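You operate a simulated robot arm through the tools that you are given. There is no shell and no other tool. Be economical: measure what you need, move in short steps, check, and stop when the job is done.

You run a simulated robot arm. Do the job below in one go: nothing can be reset, and whatever is moved stays where it is left.

## Task
Fetch the orange rubbing block and stand it on top of the red cradle.

The check looks at the end state, three seconds after you hand in, the way a careful person would. Anything else that was tipped, shoved, dropped, spilled or broken makes it a failure.

## Robot
A 6-joint arm with a two-finger parallel gripper, fixed in place. Base frame: the origin is at the foot of the arm, x ahead of it, y to its left, z up; the work surface is at about z = 880. Lengths are in mm, angles in degrees, forces in N, time in s.
With the tool pointing down near the work surface it reaches from about 260 to 660 mm from the base axis. Its first joint turns from -66.0 to 66.0 degrees. Payload 2.9 kg.
The tool frame sits at the grasp point between the pads (the TCP): z along the fingers, y along the line on which they close. The tips reach 30 mm beyond it. Largest opening 110 mm; finger width 20, thickness 10; the body of the gripper, 48 by 112 mm, starts 55 mm behind the TCP.
Orientation is that of the tool frame in the base frame, as [roll, pitch, yaw] about the fixed x, y, z axes, in that order (R = Rz(yaw) Ry(pitch) Rx(roll)). With the fingers straight down and closing along the base's y, the tool's x points along the base's -x, its y along +y and its z along -z.

## Interface
- The arm moves only by the tool send_rows. Its argument "moves" is a list of rows, each an object of numbers (a shift or turn left out is 0, a gripper value left out holds the last): "tx", "ty", "tz": the shift along the base's x, y, z in units of 20 mm (1.0 is 20 mm); "twist": the turn about the base's z in units of 4 degrees (1.0 is 4 degrees); "hand": the finger opening in mm, from 0 to 110. In form: [{"tx": .., "ty": .., "tz": .., "twist": .., "hand": ..}, ...]. A call has 1 to 8 rows; each row shifts and turns the commanded pose from where the row before left it. A call with a number of a shift or a turn outside -1 to 1 is refused whole. Each row takes 0.2 s and may step no farther than 50 mm and 8.6 degrees from the row before; otherwise, or with a gripper value out of range, the whole call is refused. A pose out of reach is approached as far as the arm can. The call stops where the force on the tool passes 40 N (or 10 N more than at its start, if that is more) or the arm is blocked; 0.2 s more then pass. Each finger travels about 108 mm/s and halts on what it meets, pressing with about 39 N; the grip force reading is that of the motor and also rises with nothing between the fingers. The clock runs only during rows and for 0.2 s after the last one: add rows that do not move to give the fingers time. The reply holds the time, the measured pose of the TCP, the force on the tool along the base axes, the opening and the grip force, in the units named above and with some noise.
- Cameras (640 x 400 px; columns grow to the right, rows downward): "scene" is fixed at [87.2, 426.5, 1413.3]; the picture's right is [-0.77, -0.64, 0.00], its down [-0.23, 0.28, -0.93] and it looks along [0.60, -0.72, -0.36] (base axes); focal length 351 px, centre (320, 200). "wrist" rides on the gripper at [-36, 0, -57] in the tool frame; the picture's right is [0.00, -1.00, 0.00], its down [0.97, 0.00, -0.24] and it looks along [0.24, 0.00, 0.97] (tool axes); focal length 218 px, centre (320, 200). There is no depth. A picture from a camera that has moved, and an enlarged one, comes with that camera's place and axes in the base frame and with its lens. The place of the scene camera against the robot may be out by one fixed shift of up to 18 mm in any direction.
- snapshot(camera): a new picture of that camera. The clock stands still meanwhile.
- close_up(camera, box): a new picture of the part [left, top, right, bottom] of that camera's present view, enlarged. The clock stands still meanwhile.
- job_done(): hands the job in; it is judged then, once.

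Work in short steps. Places have to be worked out from the pictures, the camera data and where the tool is seen: move nearer, look again, correct. Check each grasp and each placing, and mend what went wrong. You have 90 turns and 42 pictures in all, those below and enlarged ones among them. Open the gripper and draw the arm clear of the work before you hand the job in, unless the task says otherwise; then end with one line.

The tools are called as a command line: name --argument value ..., lists and objects as JSON in quotes. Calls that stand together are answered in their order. send_rows: Moves the arm, as the interface text tells. Its arguments: {"type":"object","properties":{"moves":{"type":"array","items":{"type":"object","properties":{"tx":{"type":"number"},"ty":{"type":"number"},"tz":{"type":"number"},"twist":{"type":"number"},"hand":{"type":"number"}}}}},"required":["moves"]} The other tools are called the same way: snapshot (camera) takes a picture; close_up (camera, box) takes an enlarged picture of a part of a camera's view; job_done () hands the job in.

At the start:

```text
clock: 0.0
tcp_pos: [411.5, 85.7, 1224.0]
orientation: [180.0, 0.0, -180.0]
wrist_force: [0.7, 0.2, 0.6]
width: 110.1
grasp_force: 0.0
```

scene: 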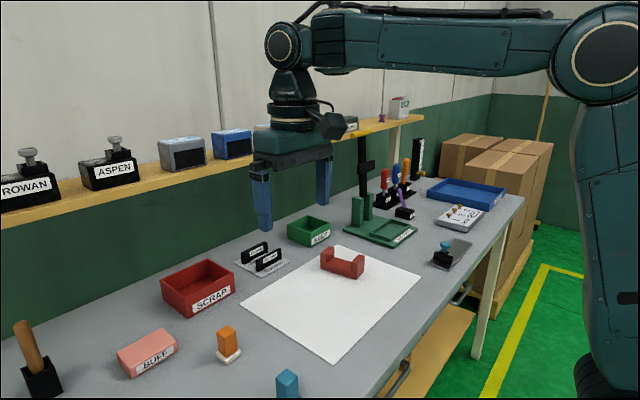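
wrist: 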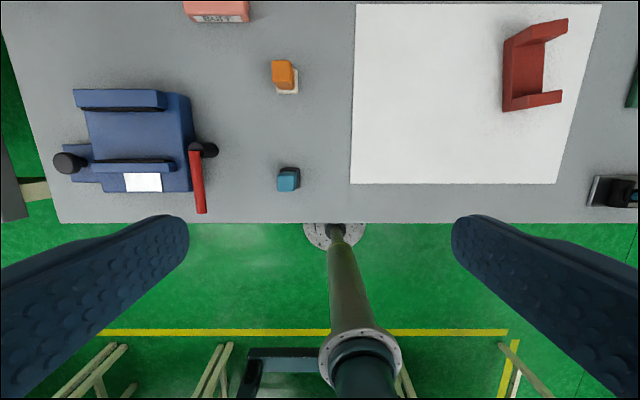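

The orange block looks to be near (547, 138) and the red cradle near (570, -249). I'll look at both more closely before moving.

close_up --camera "scene" --box '[180, 300, 300, 375]'

close_up --camera "scene" --box '[290, 225, 390, 290]'

close_up --camera "wrist" --box '[230, 40, 340, 110]'

```text
5.33 times, centred on (240, 338) of scene
camera zoom: at [87.2, 426.5, 1413.3], right [-0.77, -0.64, 0.0], down [-0.23, 0.28, -0.93], along [0.6, -0.72, -0.36], focal length 1871 px, centre (747, -533)
```

zoom: 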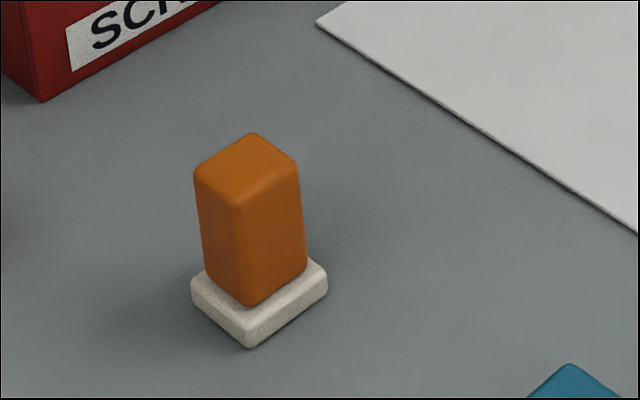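

```text
6.15 times, centred on (340, 258) of scene
camera zoom: at [87.2, 426.5, 1413.3], right [-0.77, -0.64, 0.0], down [-0.23, 0.28, -0.93], along [0.6, -0.72, -0.36], focal length 2159 px, centre (197, -154)
```

zoom: 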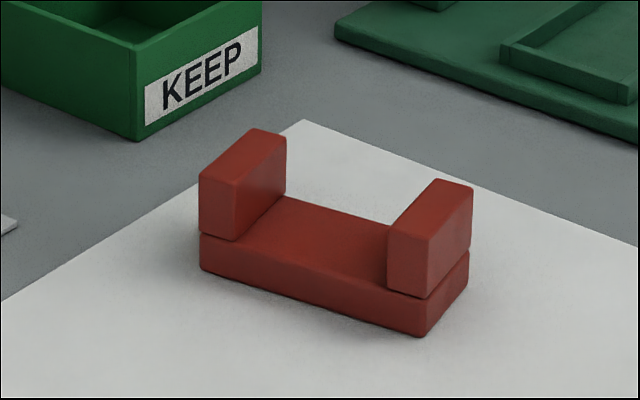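

```text
5.71 times, centred on (285, 75) of wrist
camera zoom: at [447.4, 86.5, 1282.2], right [0.0, -1.0, 0.0], down [-0.97, 0.0, 0.24], along [-0.24, 0.0, -0.97], focal length 1247 px, centre (520, 914)
```

zoom: 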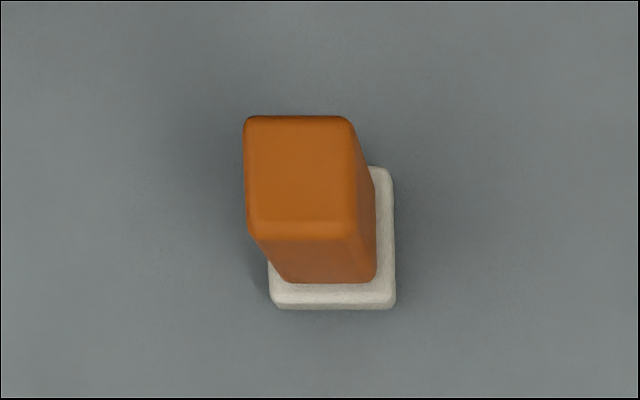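

The block is a 27 mm wide orange grip standing on a pale pad about 37 mm square, with its centre near (552, 142) and its top near z 930. I'll move above it and look again.

send_rows --moves '[{"tx": 0.878, "ty": 0.355, "tz": -1}, {"tx": 0.878, "ty": 0.355, "tz": -1}, {"tx": 0.878, "ty": 0.355, "tz": -1}, {"tx": 0.878, "ty": 0.355, "tz": -1}, {"tx": 0.878, "ty": 0.355, "tz": -1}, {"tx": 0.878, "ty": 0.355, "tz": -1}, {"tx": 0.878, "ty": 0.355, "tz": -1}, {"tx": 0.878, "ty": 0.355, "tz": -1}]'

snapshot --camera "wrist"

```text
clock: 1.8
tcp_pos: [551.3, 144.1, 1065.3]
orientation: [180.0, 0.0, -180.0]
wrist_force: [-0.7, -0.1, 0.7]
width: 109.9
grasp_force: 0.0
```

```text
36 pictures are left
camera wrist: at [587.4, 143.7, 1122.1], right [0.0, -1.0, 0.0], down [-0.97, 0.0, 0.24], along [-0.24, 0.0, -0.97], focal length 218 px, centre (320, 200)
```

wrist: 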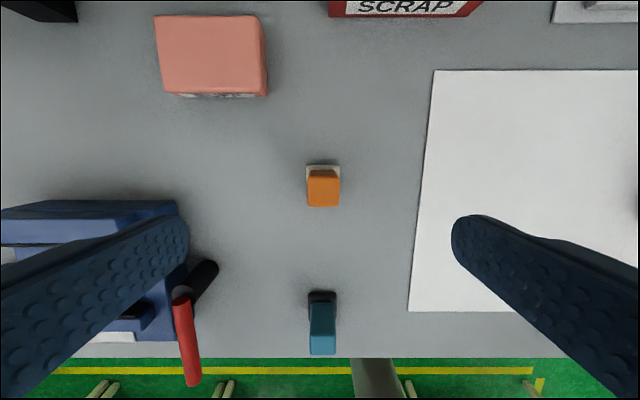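

The block's top centre is now at about (549.5, 140.7). I'll correct to that, narrow the fingers to 64 mm and lower most of the way, then check.

send_rows --moves '[{"tx": -0.1, "ty": -0.09, "tz": -0.9, "hand": 64}, {"tz": -0.9}, {"tz": -0.9}, {"tz": -0.9}, {"tz": -0.9}]'

snapshot --camera "wrist"

close_up --camera "scene" --box '[160, 270, 320, 370]'

```text
clock: 3.0
tcp_pos: [550.5, 140.1, 973.8]
orientation: [-180.0, 0.0, 180.0]
wrist_force: [-0.2, 0.6, 0.2]
width: 64.2
grasp_force: 0.1
```

```text
35 pictures are left
camera wrist: at [586.3, 141.2, 1031.4], right [0.0, -1.0, 0.0], down [-0.97, 0.0, 0.24], along [-0.24, 0.0, -0.97], focal length 218 px, centre (320, 200)
```

wrist: 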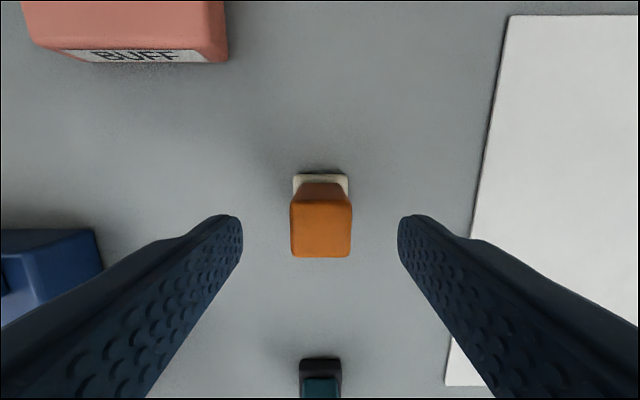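

```text
4.00 times, centred on (240, 320) of scene
camera zoom: at [87.2, 426.5, 1413.3], right [-0.77, -0.64, 0.0], down [-0.23, 0.28, -0.93], along [0.6, -0.72, -0.36], focal length 1403 px, centre (640, -280)
```

zoom: 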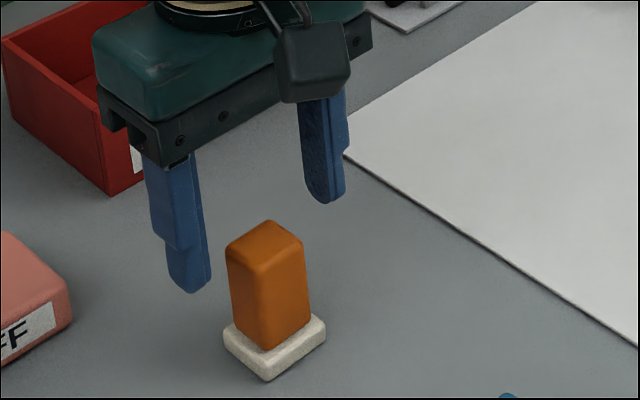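

The fingers straddle the block evenly and nothing else is near them. I'll lower to about z 928, which keeps the tips above the pad, and close.

send_rows --moves '[{"tx": -0.05, "tz": -0.8}, {"tz": -0.8}, {"tz": -0.7}, {}]'

close_up --camera "scene" --box '[160, 270, 320, 370]'

```text
clock: 4.0
tcp_pos: [549.2, 140.4, 928.6]
orientation: [180.0, 0.0, 180.0]
wrist_force: [1.3, 0.1, 0.3]
width: 63.8
grasp_force: 0.1
```

```text
4.00 times, centred on (240, 320) of scene
camera zoom: at [87.2, 426.5, 1413.3], right [-0.77, -0.64, 0.0], down [-0.23, 0.28, -0.93], along [0.6, -0.72, -0.36], focal length 1403 px, centre (640, -280)
```

zoom: 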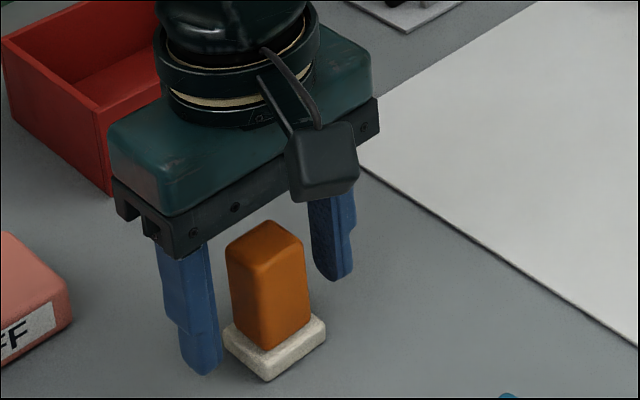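

The fingers are level and clear of the pad. Closing now.

send_rows --moves '[{"hand": 20}, {"hand": 20}, {"hand": 20}, {}]'

```text
clock: 5.0
tcp_pos: [550.7, 139.4, 926.5]
orientation: [-180.0, 0.0, 180.0]
wrist_force: [0.4, 0.3, -0.1]
width: 27.3
grasp_force: 38.8
```

The fingers stopped at 27.3 mm with a firm grip. I'll lift a little and see whether the pad comes up with the block.

send_rows --moves '[{"tz": 0.5}, {"tz": 1}, {"tz": 1}, {}]'

close_up --camera "scene" --box '[160, 270, 320, 370]'

```text
clock: 6.0
tcp_pos: [549.1, 141.2, 978.6]
orientation: [-180.0, 0.0, -180.0]
wrist_force: [0.0, -0.7, 0.4]
width: 19.9
grasp_force: 0.0
```

```text
4.00 times, centred on (240, 320) of scene
camera zoom: at [87.2, 426.5, 1413.3], right [-0.77, -0.64, 0.0], down [-0.23, 0.28, -0.93], along [0.6, -0.72, -0.36], focal length 1403 px, centre (640, -280)
```

zoom: 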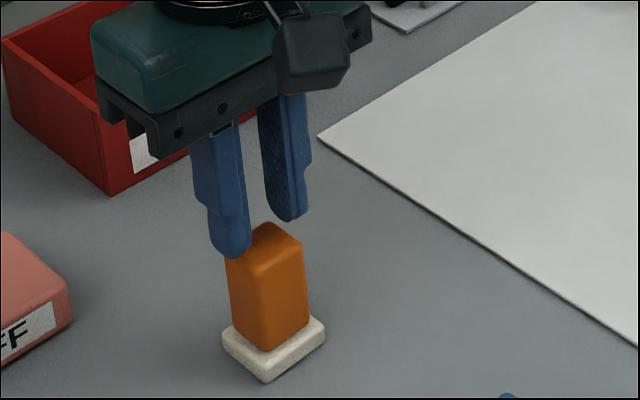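

The block slipped out without moving, so the orange grip is too slick to hold. The wider pale sole should give a better hold, so I'll open up here and look again.

send_rows --moves '[{"tz": 0.5, "hand": 64}, {}, {}]'

snapshot --camera "wrist"

close_up --camera "scene" --box '[200, 315, 264, 355]'

```text
clock: 6.8
tcp_pos: [548.8, 140.4, 988.2]
orientation: [180.0, 0.0, -180.0]
wrist_force: [-0.8, 0.3, -0.8]
width: 64.2
grasp_force: 0.0
```

```text
31 pictures are left
camera wrist: at [585.0, 141.6, 1045.9], right [0.0, -1.0, 0.0], down [-0.97, 0.0, 0.24], along [-0.24, 0.0, -0.97], focal length 218 px, centre (320, 200)
```

wrist: 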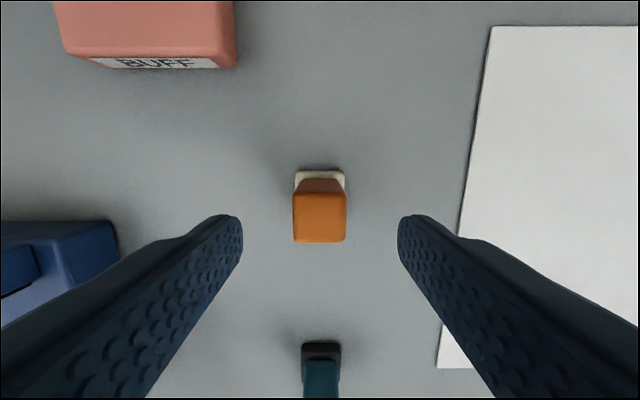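

```text
10.00 times, centred on (232, 335) of scene
camera zoom: at [87.2, 426.5, 1413.3], right [-0.77, -0.64, 0.0], down [-0.23, 0.28, -0.93], along [0.6, -0.72, -0.36], focal length 3508 px, centre (1200, -1150)
```

zoom: 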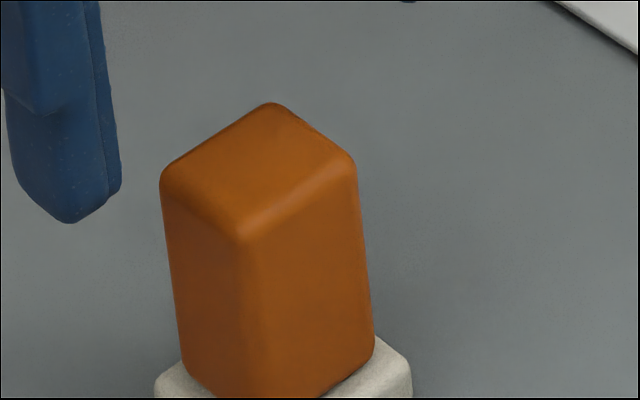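

The sole spans y 124–160 with x centred near 550, and the block is still in place. I'll go down around it so the tips nearly reach the table.

send_rows --moves '[{"tx": 0.05, "ty": 0.03, "tz": -1}, {"tz": -1}, {"tz": -1}, {"tz": -0.6}, {"tz": -0.1}, {}]'

close_up --camera "scene" --box '[184, 310, 280, 370]'

```text
clock: 8.2
tcp_pos: [551.2, 141.9, 915.9]
orientation: [179.9, -0.1, -180.0]
wrist_force: [-0.5, 0.9, 0.1]
width: 64.2
grasp_force: 0.0
```

```text
6.67 times, centred on (232, 340) of scene
camera zoom: at [87.2, 426.5, 1413.3], right [-0.77, -0.64, 0.0], down [-0.23, 0.28, -0.93], along [0.6, -0.72, -0.36], focal length 2339 px, centre (907, -733)
```

zoom: 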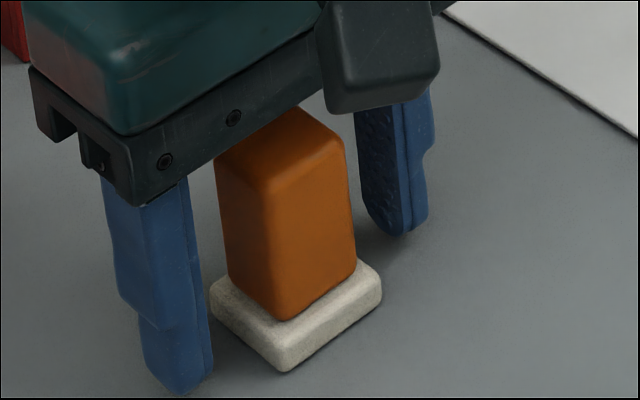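

The tips are about 4 mm off the table, on either side of the sole. I'll drop 2 mm more and close on it.

send_rows --moves '[{"tz": -0.1}, {"hand": 30}, {"hand": 30}, {"hand": 30}, {}]'

close_up --camera "scene" --box '[184, 310, 280, 370]'

```text
clock: 9.4
tcp_pos: [550.5, 140.6, 913.2]
orientation: [180.0, 0.0, 179.9]
wrist_force: [0.1, -0.9, 1.0]
width: 34.7
grasp_force: 39.3
```

```text
6.67 times, centred on (232, 340) of scene
camera zoom: at [87.2, 426.5, 1413.3], right [-0.77, -0.64, 0.0], down [-0.23, 0.28, -0.93], along [0.6, -0.72, -0.36], focal length 2339 px, centre (907, -733)
```

zoom: 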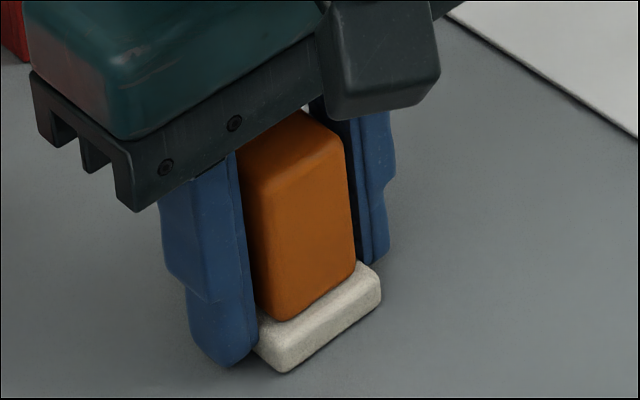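

Gripped at 34.7 mm on the sole. Lifting slowly to test it.

send_rows --moves '[{"tz": 0.3}, {"tz": 0.5}, {"tz": 0.7}, {}]'

close_up --camera "scene" --box '[168, 290, 280, 360]'

```text
clock: 10.4
tcp_pos: [548.8, 141.8, 943.0]
orientation: [180.0, 0.0, 180.0]
wrist_force: [-0.2, 0.5, -0.6]
width: 34.8
grasp_force: 38.9
```

```text
5.71 times, centred on (224, 325) of scene
camera zoom: at [87.2, 426.5, 1413.3], right [-0.77, -0.64, 0.0], down [-0.23, 0.28, -0.93], along [0.6, -0.72, -0.36], focal length 2005 px, centre (869, -514)
```

zoom: 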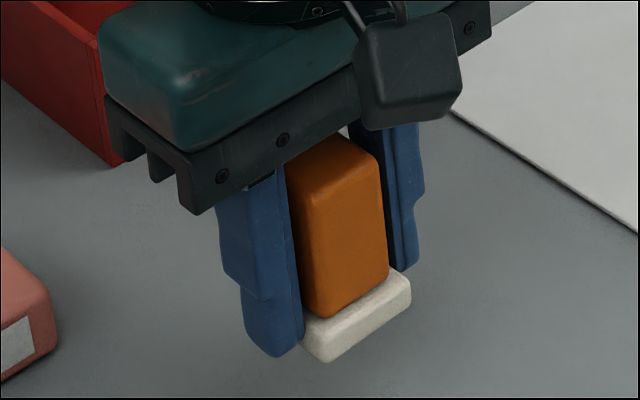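

Sole and grip came up together as one piece. I'll raise it well clear and carry it towards the cradle.

send_rows --moves '[{"tz": 1}, {"tz": 1}, {"tz": 1}, {"tz": 1}, {"tz": 1}, {"tz": 1, "ty": -0.5}, {"ty": -1}, {"ty": -1}]'

send_rows --moves '[{"ty": -1}, {"ty": -1}, {"ty": -1}, {"ty": -1}, {"ty": -1}, {"ty": -1}, {"ty": -1}, {"ty": -1}]'

send_rows --moves '[{"ty": -1}, {"ty": -1}, {"ty": -1}, {"ty": -1}, {"ty": -0.5}, {}]'

snapshot --camera "wrist"

snapshot --camera "scene"

```text
clock: 12.2
tcp_pos: [549.2, 91.7, 1062.8]
orientation: [180.0, 0.0, 180.0]
wrist_force: [0.3, -0.9, 0.1]
width: 35.0
grasp_force: 39.1
```

```text
clock: 14.0
tcp_pos: [551.5, -70.2, 1063.1]
orientation: [-180.0, -0.1, 179.9]
wrist_force: [-0.6, -0.8, -1.0]
width: 34.8
grasp_force: 39.3
```

```text
clock: 15.4
tcp_pos: [551.6, -158.8, 1064.3]
orientation: [180.0, 0.0, 180.0]
wrist_force: [-0.9, 0.1, -1.0]
width: 34.5
grasp_force: 39.0
```

```text
26 pictures are left
camera wrist: at [586.8, -157.8, 1120.1], right [0.0, -1.0, 0.0], down [-0.97, 0.0, 0.24], along [-0.24, 0.0, -0.97], focal length 218 px, centre (320, 200)
```

wrist: 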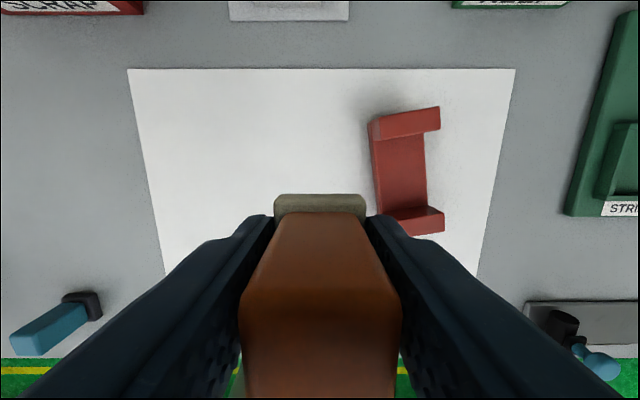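

```text
25 pictures are left
```

scene: 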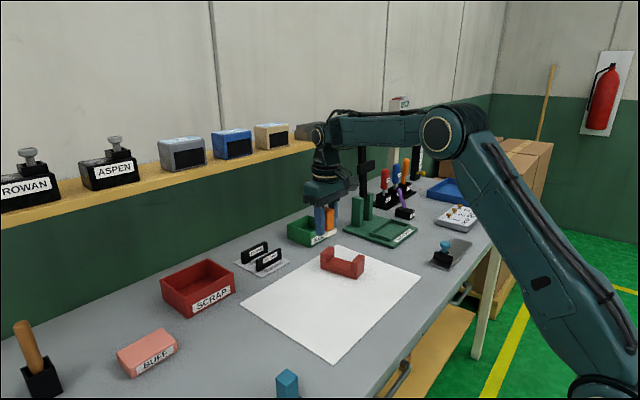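

The block is still held and the cradle is visible to the right. I'll zoom in to measure it.

close_up --camera "wrist" --box '[340, 90, 484, 180]'

close_up --camera "wrist" --box '[340, 170, 484, 260]'

```text
4.44 times, centred on (412, 135) of wrist
camera zoom: at [586.8, -157.8, 1120.1], right [0.0, -1.0, 0.0], down [-0.97, 0.0, 0.24], along [-0.24, 0.0, -0.97], focal length 970 px, centre (-89, 489)
```

zoom: 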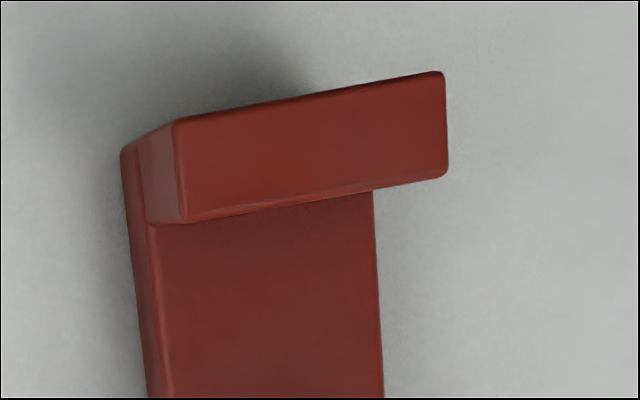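

```text
4.44 times, centred on (412, 215) of wrist
camera zoom: at [586.8, -157.8, 1120.1], right [0.0, -1.0, 0.0], down [-0.97, 0.0, 0.24], along [-0.24, 0.0, -0.97], focal length 970 px, centre (-89, 133)
```

zoom: 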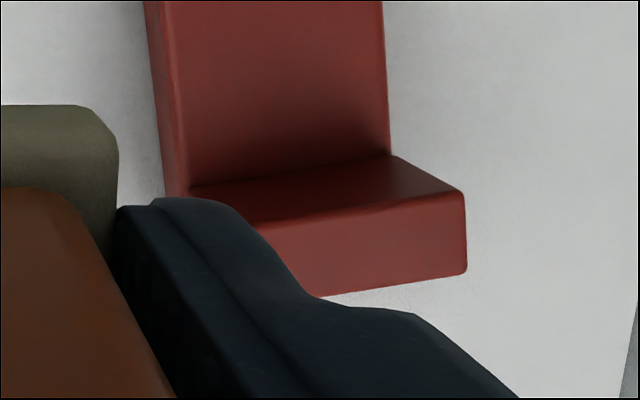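

The cradle slot centre is about (559.5, -242). It is turned about +9.4°, roughly 74 mm long and 48 mm wide, with walls on the ±x ends. I'll move above it, turn to match and lower to z ≈ 990.

send_rows --moves '[{"tx": 0.095, "ty": -0.834, "twist": 0.47}, {"tx": 0.095, "ty": -0.834, "twist": 0.47}, {"tx": 0.095, "ty": -0.834, "twist": 0.47}, {"tx": 0.095, "ty": -0.834, "twist": 0.47}, {"tx": 0.095, "ty": -0.834, "twist": 0.47}, {"tz": -0.8}, {"tz": -0.8}, {}]'

snapshot --camera "wrist"

close_up --camera "scene" --box '[264, 200, 424, 300]'

```text
clock: 17.2
tcp_pos: [559.0, -241.9, 1029.7]
orientation: [179.9, 0.0, -170.7]
wrist_force: [0.3, 0.2, -0.9]
width: 34.7
grasp_force: 38.8
```

```text
22 pictures are left
camera wrist: at [595.4, -235.3, 1087.8], right [0.16, -0.99, 0.0], down [-0.96, -0.16, 0.24], along [-0.24, -0.04, -0.97], focal length 218 px, centre (320, 200)
```

wrist: 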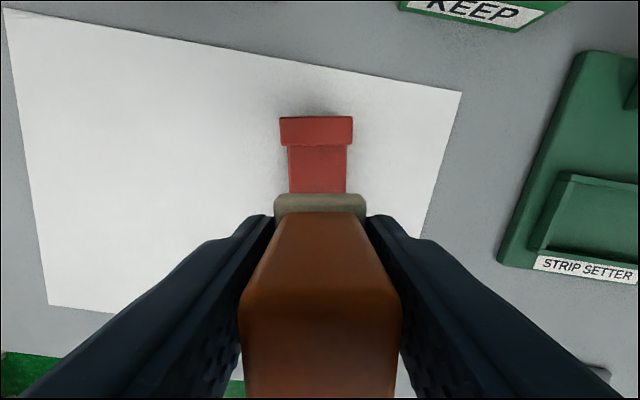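

```text
4.00 times, centred on (344, 250) of scene
camera zoom: at [87.2, 426.5, 1413.3], right [-0.77, -0.64, 0.0], down [-0.23, 0.28, -0.93], along [0.6, -0.72, -0.36], focal length 1403 px, centre (224, 0)
```

zoom: 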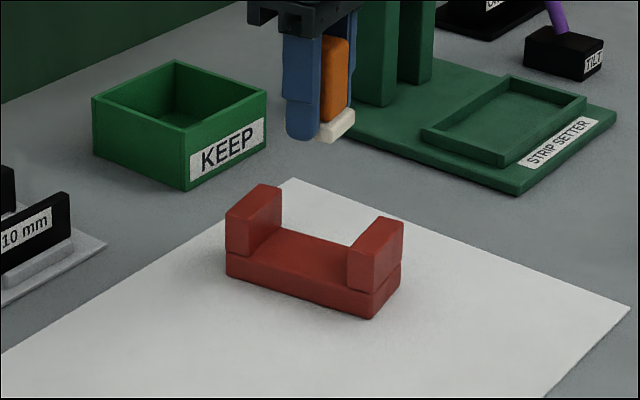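

The turn matches, the x centring is within 1 mm, and the block needs to go about 2 mm to +y. I'll correct that and lower to just above the floor of the slot.

send_rows --moves '[{"tx": -0.015, "ty": 0.1, "tz": -0.8}, {"tz": -0.8}, {"tz": -0.8}, {"tz": -0.8}, {"tz": -0.8}, {}]'

close_up --camera "scene" --box '[280, 210, 408, 290]'

snapshot --camera "wrist"

```text
clock: 18.6
tcp_pos: [559.5, -239.9, 949.9]
orientation: [180.0, -0.1, -170.6]
wrist_force: [-0.6, 0.6, -1.6]
width: 34.7
grasp_force: 38.8
```

```text
5.00 times, centred on (344, 250) of scene
camera zoom: at [87.2, 426.5, 1413.3], right [-0.77, -0.64, 0.0], down [-0.23, 0.28, -0.93], along [0.6, -0.72, -0.36], focal length 1754 px, centre (200, -50)
```

zoom: 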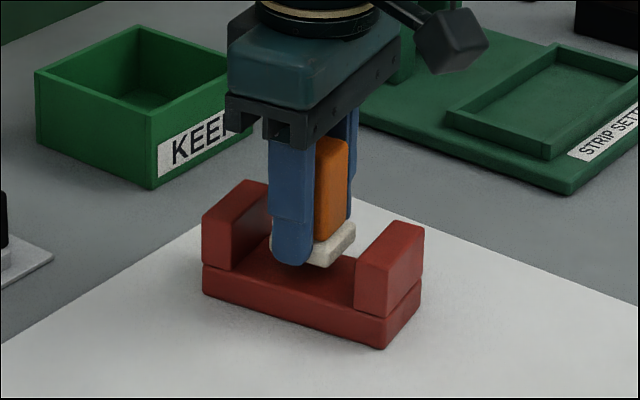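

```text
19 pictures are left
camera wrist: at [595.4, -233.0, 1007.6], right [0.16, -0.99, 0.0], down [-0.96, -0.16, 0.24], along [-0.24, -0.04, -0.97], focal length 218 px, centre (320, 200)
```

wrist: 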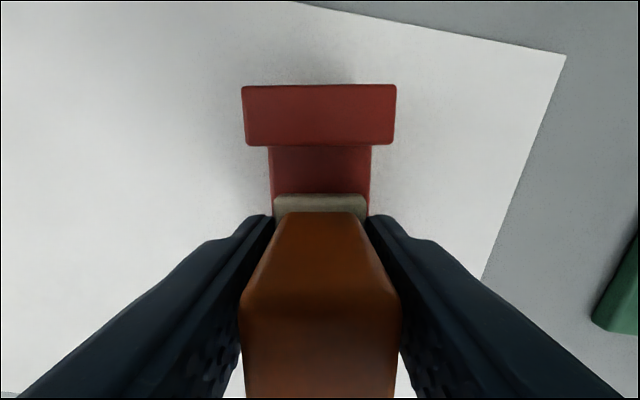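

The block is well centred between the walls. I'll lower 14 mm, then go in small steps until the force shows it has landed.

send_rows --moves '[{"tz": -0.3}, {"tz": -0.3}, {"tz": -0.1}, {}]'

send_rows --moves '[{"tz": -0.1}, {}]'

close_up --camera "scene" --box '[312, 230, 376, 270]'

```text
clock: 19.6
tcp_pos: [560.1, -240.1, 937.0]
orientation: [180.0, 0.0, -170.6]
wrist_force: [0.3, -0.1, -0.2]
width: 34.6
grasp_force: 39.1
```

```text
clock: 20.2
tcp_pos: [559.7, -240.3, 935.1]
orientation: [-180.0, 0.1, -170.5]
wrist_force: [-1.4, 1.0, 8.6]
width: 34.7
grasp_force: 39.2
```

```text
10.00 times, centred on (344, 250) of scene
camera zoom: at [87.0, 426.5, 1413.3], right [-0.77, -0.64, 0.0], down [-0.23, 0.28, -0.93], along [0.6, -0.72, -0.36], focal length 3508 px, centre (80, -300)
```

zoom: 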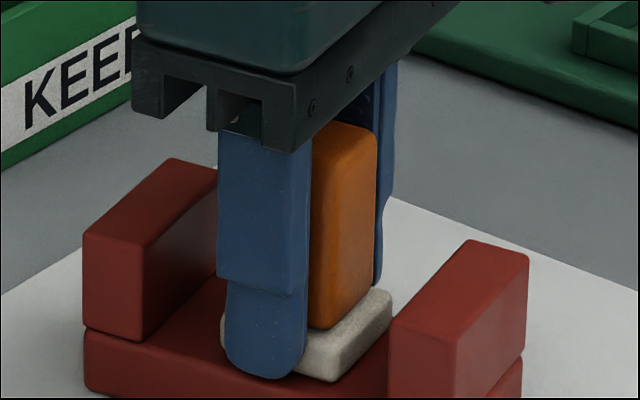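

The force rose to 8.6 N at z 935, so the sole is resting on the cradle. Opening the fingers.

send_rows --moves '[{"hand": 42}, {"hand": 50}, {"hand": 60}, {}]'

close_up --camera "scene" --box '[296, 220, 392, 280]'

```text
clock: 21.2
tcp_pos: [559.8, -240.2, 933.8]
orientation: [-179.9, 0.1, -170.6]
wrist_force: [-0.6, -0.2, 0.3]
width: 60.0
grasp_force: 0.0
```

```text
6.67 times, centred on (344, 250) of scene
camera zoom: at [87.2, 426.5, 1413.3], right [-0.77, -0.64, 0.0], down [-0.23, 0.28, -0.93], along [0.6, -0.72, -0.36], focal length 2339 px, centre (160, -133)
```

zoom: 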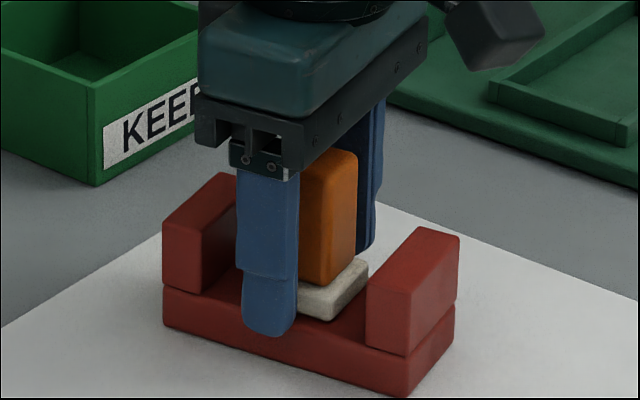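

The block is released and standing. I'll draw straight up, then back away to see it.

send_rows --moves '[{"tz": 0.5}, {"tz": 1}, {"tz": 1}, {"tz": 1}, {"tz": 1}, {"tz": 1}, {"tz": 1}, {"tz": 1}]'

send_rows --moves '[{"tx": -1, "ty": 1}, {"tx": -1, "ty": 1}, {"tx": -1, "ty": 1}, {"tx": -1, "ty": 1}, {}]'

close_up --camera "scene" --box '[296, 220, 392, 280]'

snapshot --camera "scene"

snapshot --camera "wrist"

```text
clock: 23.0
tcp_pos: [560.3, -239.4, 1084.7]
orientation: [179.9, 0.0, -170.6]
wrist_force: [-0.1, 0.4, -0.8]
width: 59.8
grasp_force: 0.0
```

```text
clock: 24.2
tcp_pos: [479.3, -160.4, 1084.9]
orientation: [-180.0, 0.0, -170.6]
wrist_force: [0.0, -0.4, -0.4]
width: 60.1
grasp_force: 0.1
```

```text
6.67 times, centred on (344, 250) of scene
camera zoom: at [87.2, 426.5, 1413.3], right [-0.77, -0.64, 0.0], down [-0.23, 0.28, -0.93], along [0.6, -0.72, -0.36], focal length 2339 px, centre (160, -133)
```

zoom: 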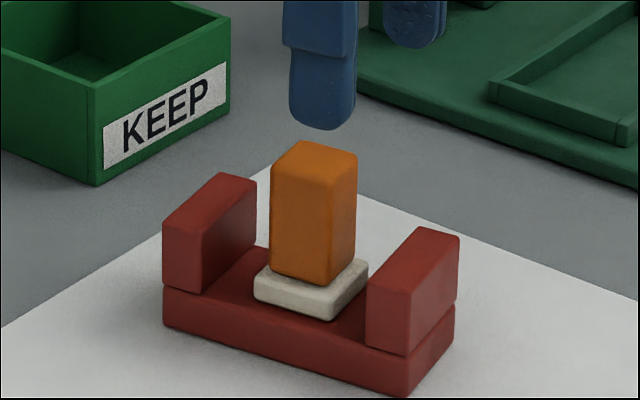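

```text
15 pictures are left
```

scene: 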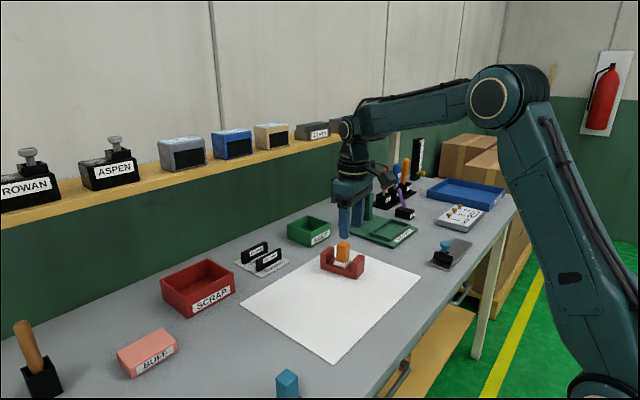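

```text
14 pictures are left
camera wrist: at [514.9, -152.8, 1141.5], right [0.16, -0.99, 0.0], down [-0.96, -0.16, 0.24], along [-0.24, -0.04, -0.97], focal length 218 px, centre (320, 200)
```

wrist: 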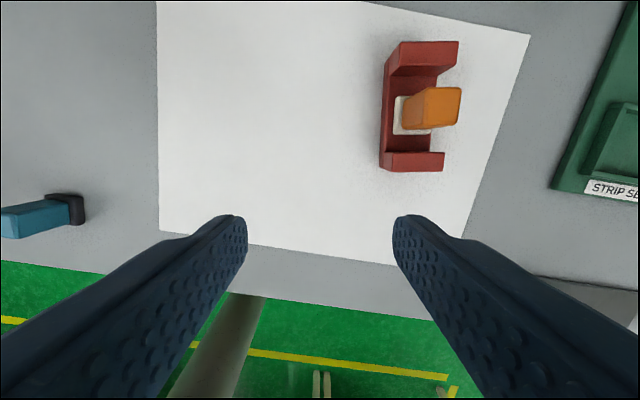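

The block stands upright in the middle of the cradle, nothing else has moved, and the open gripper is clear. Handing in.

job_done

```text
The job is handed in.
```

The orange rubbing block is standing upright on the red cradle, between its two end walls. The final pictures showed nothing else disturbed, and the arm is clear with the gripper open.
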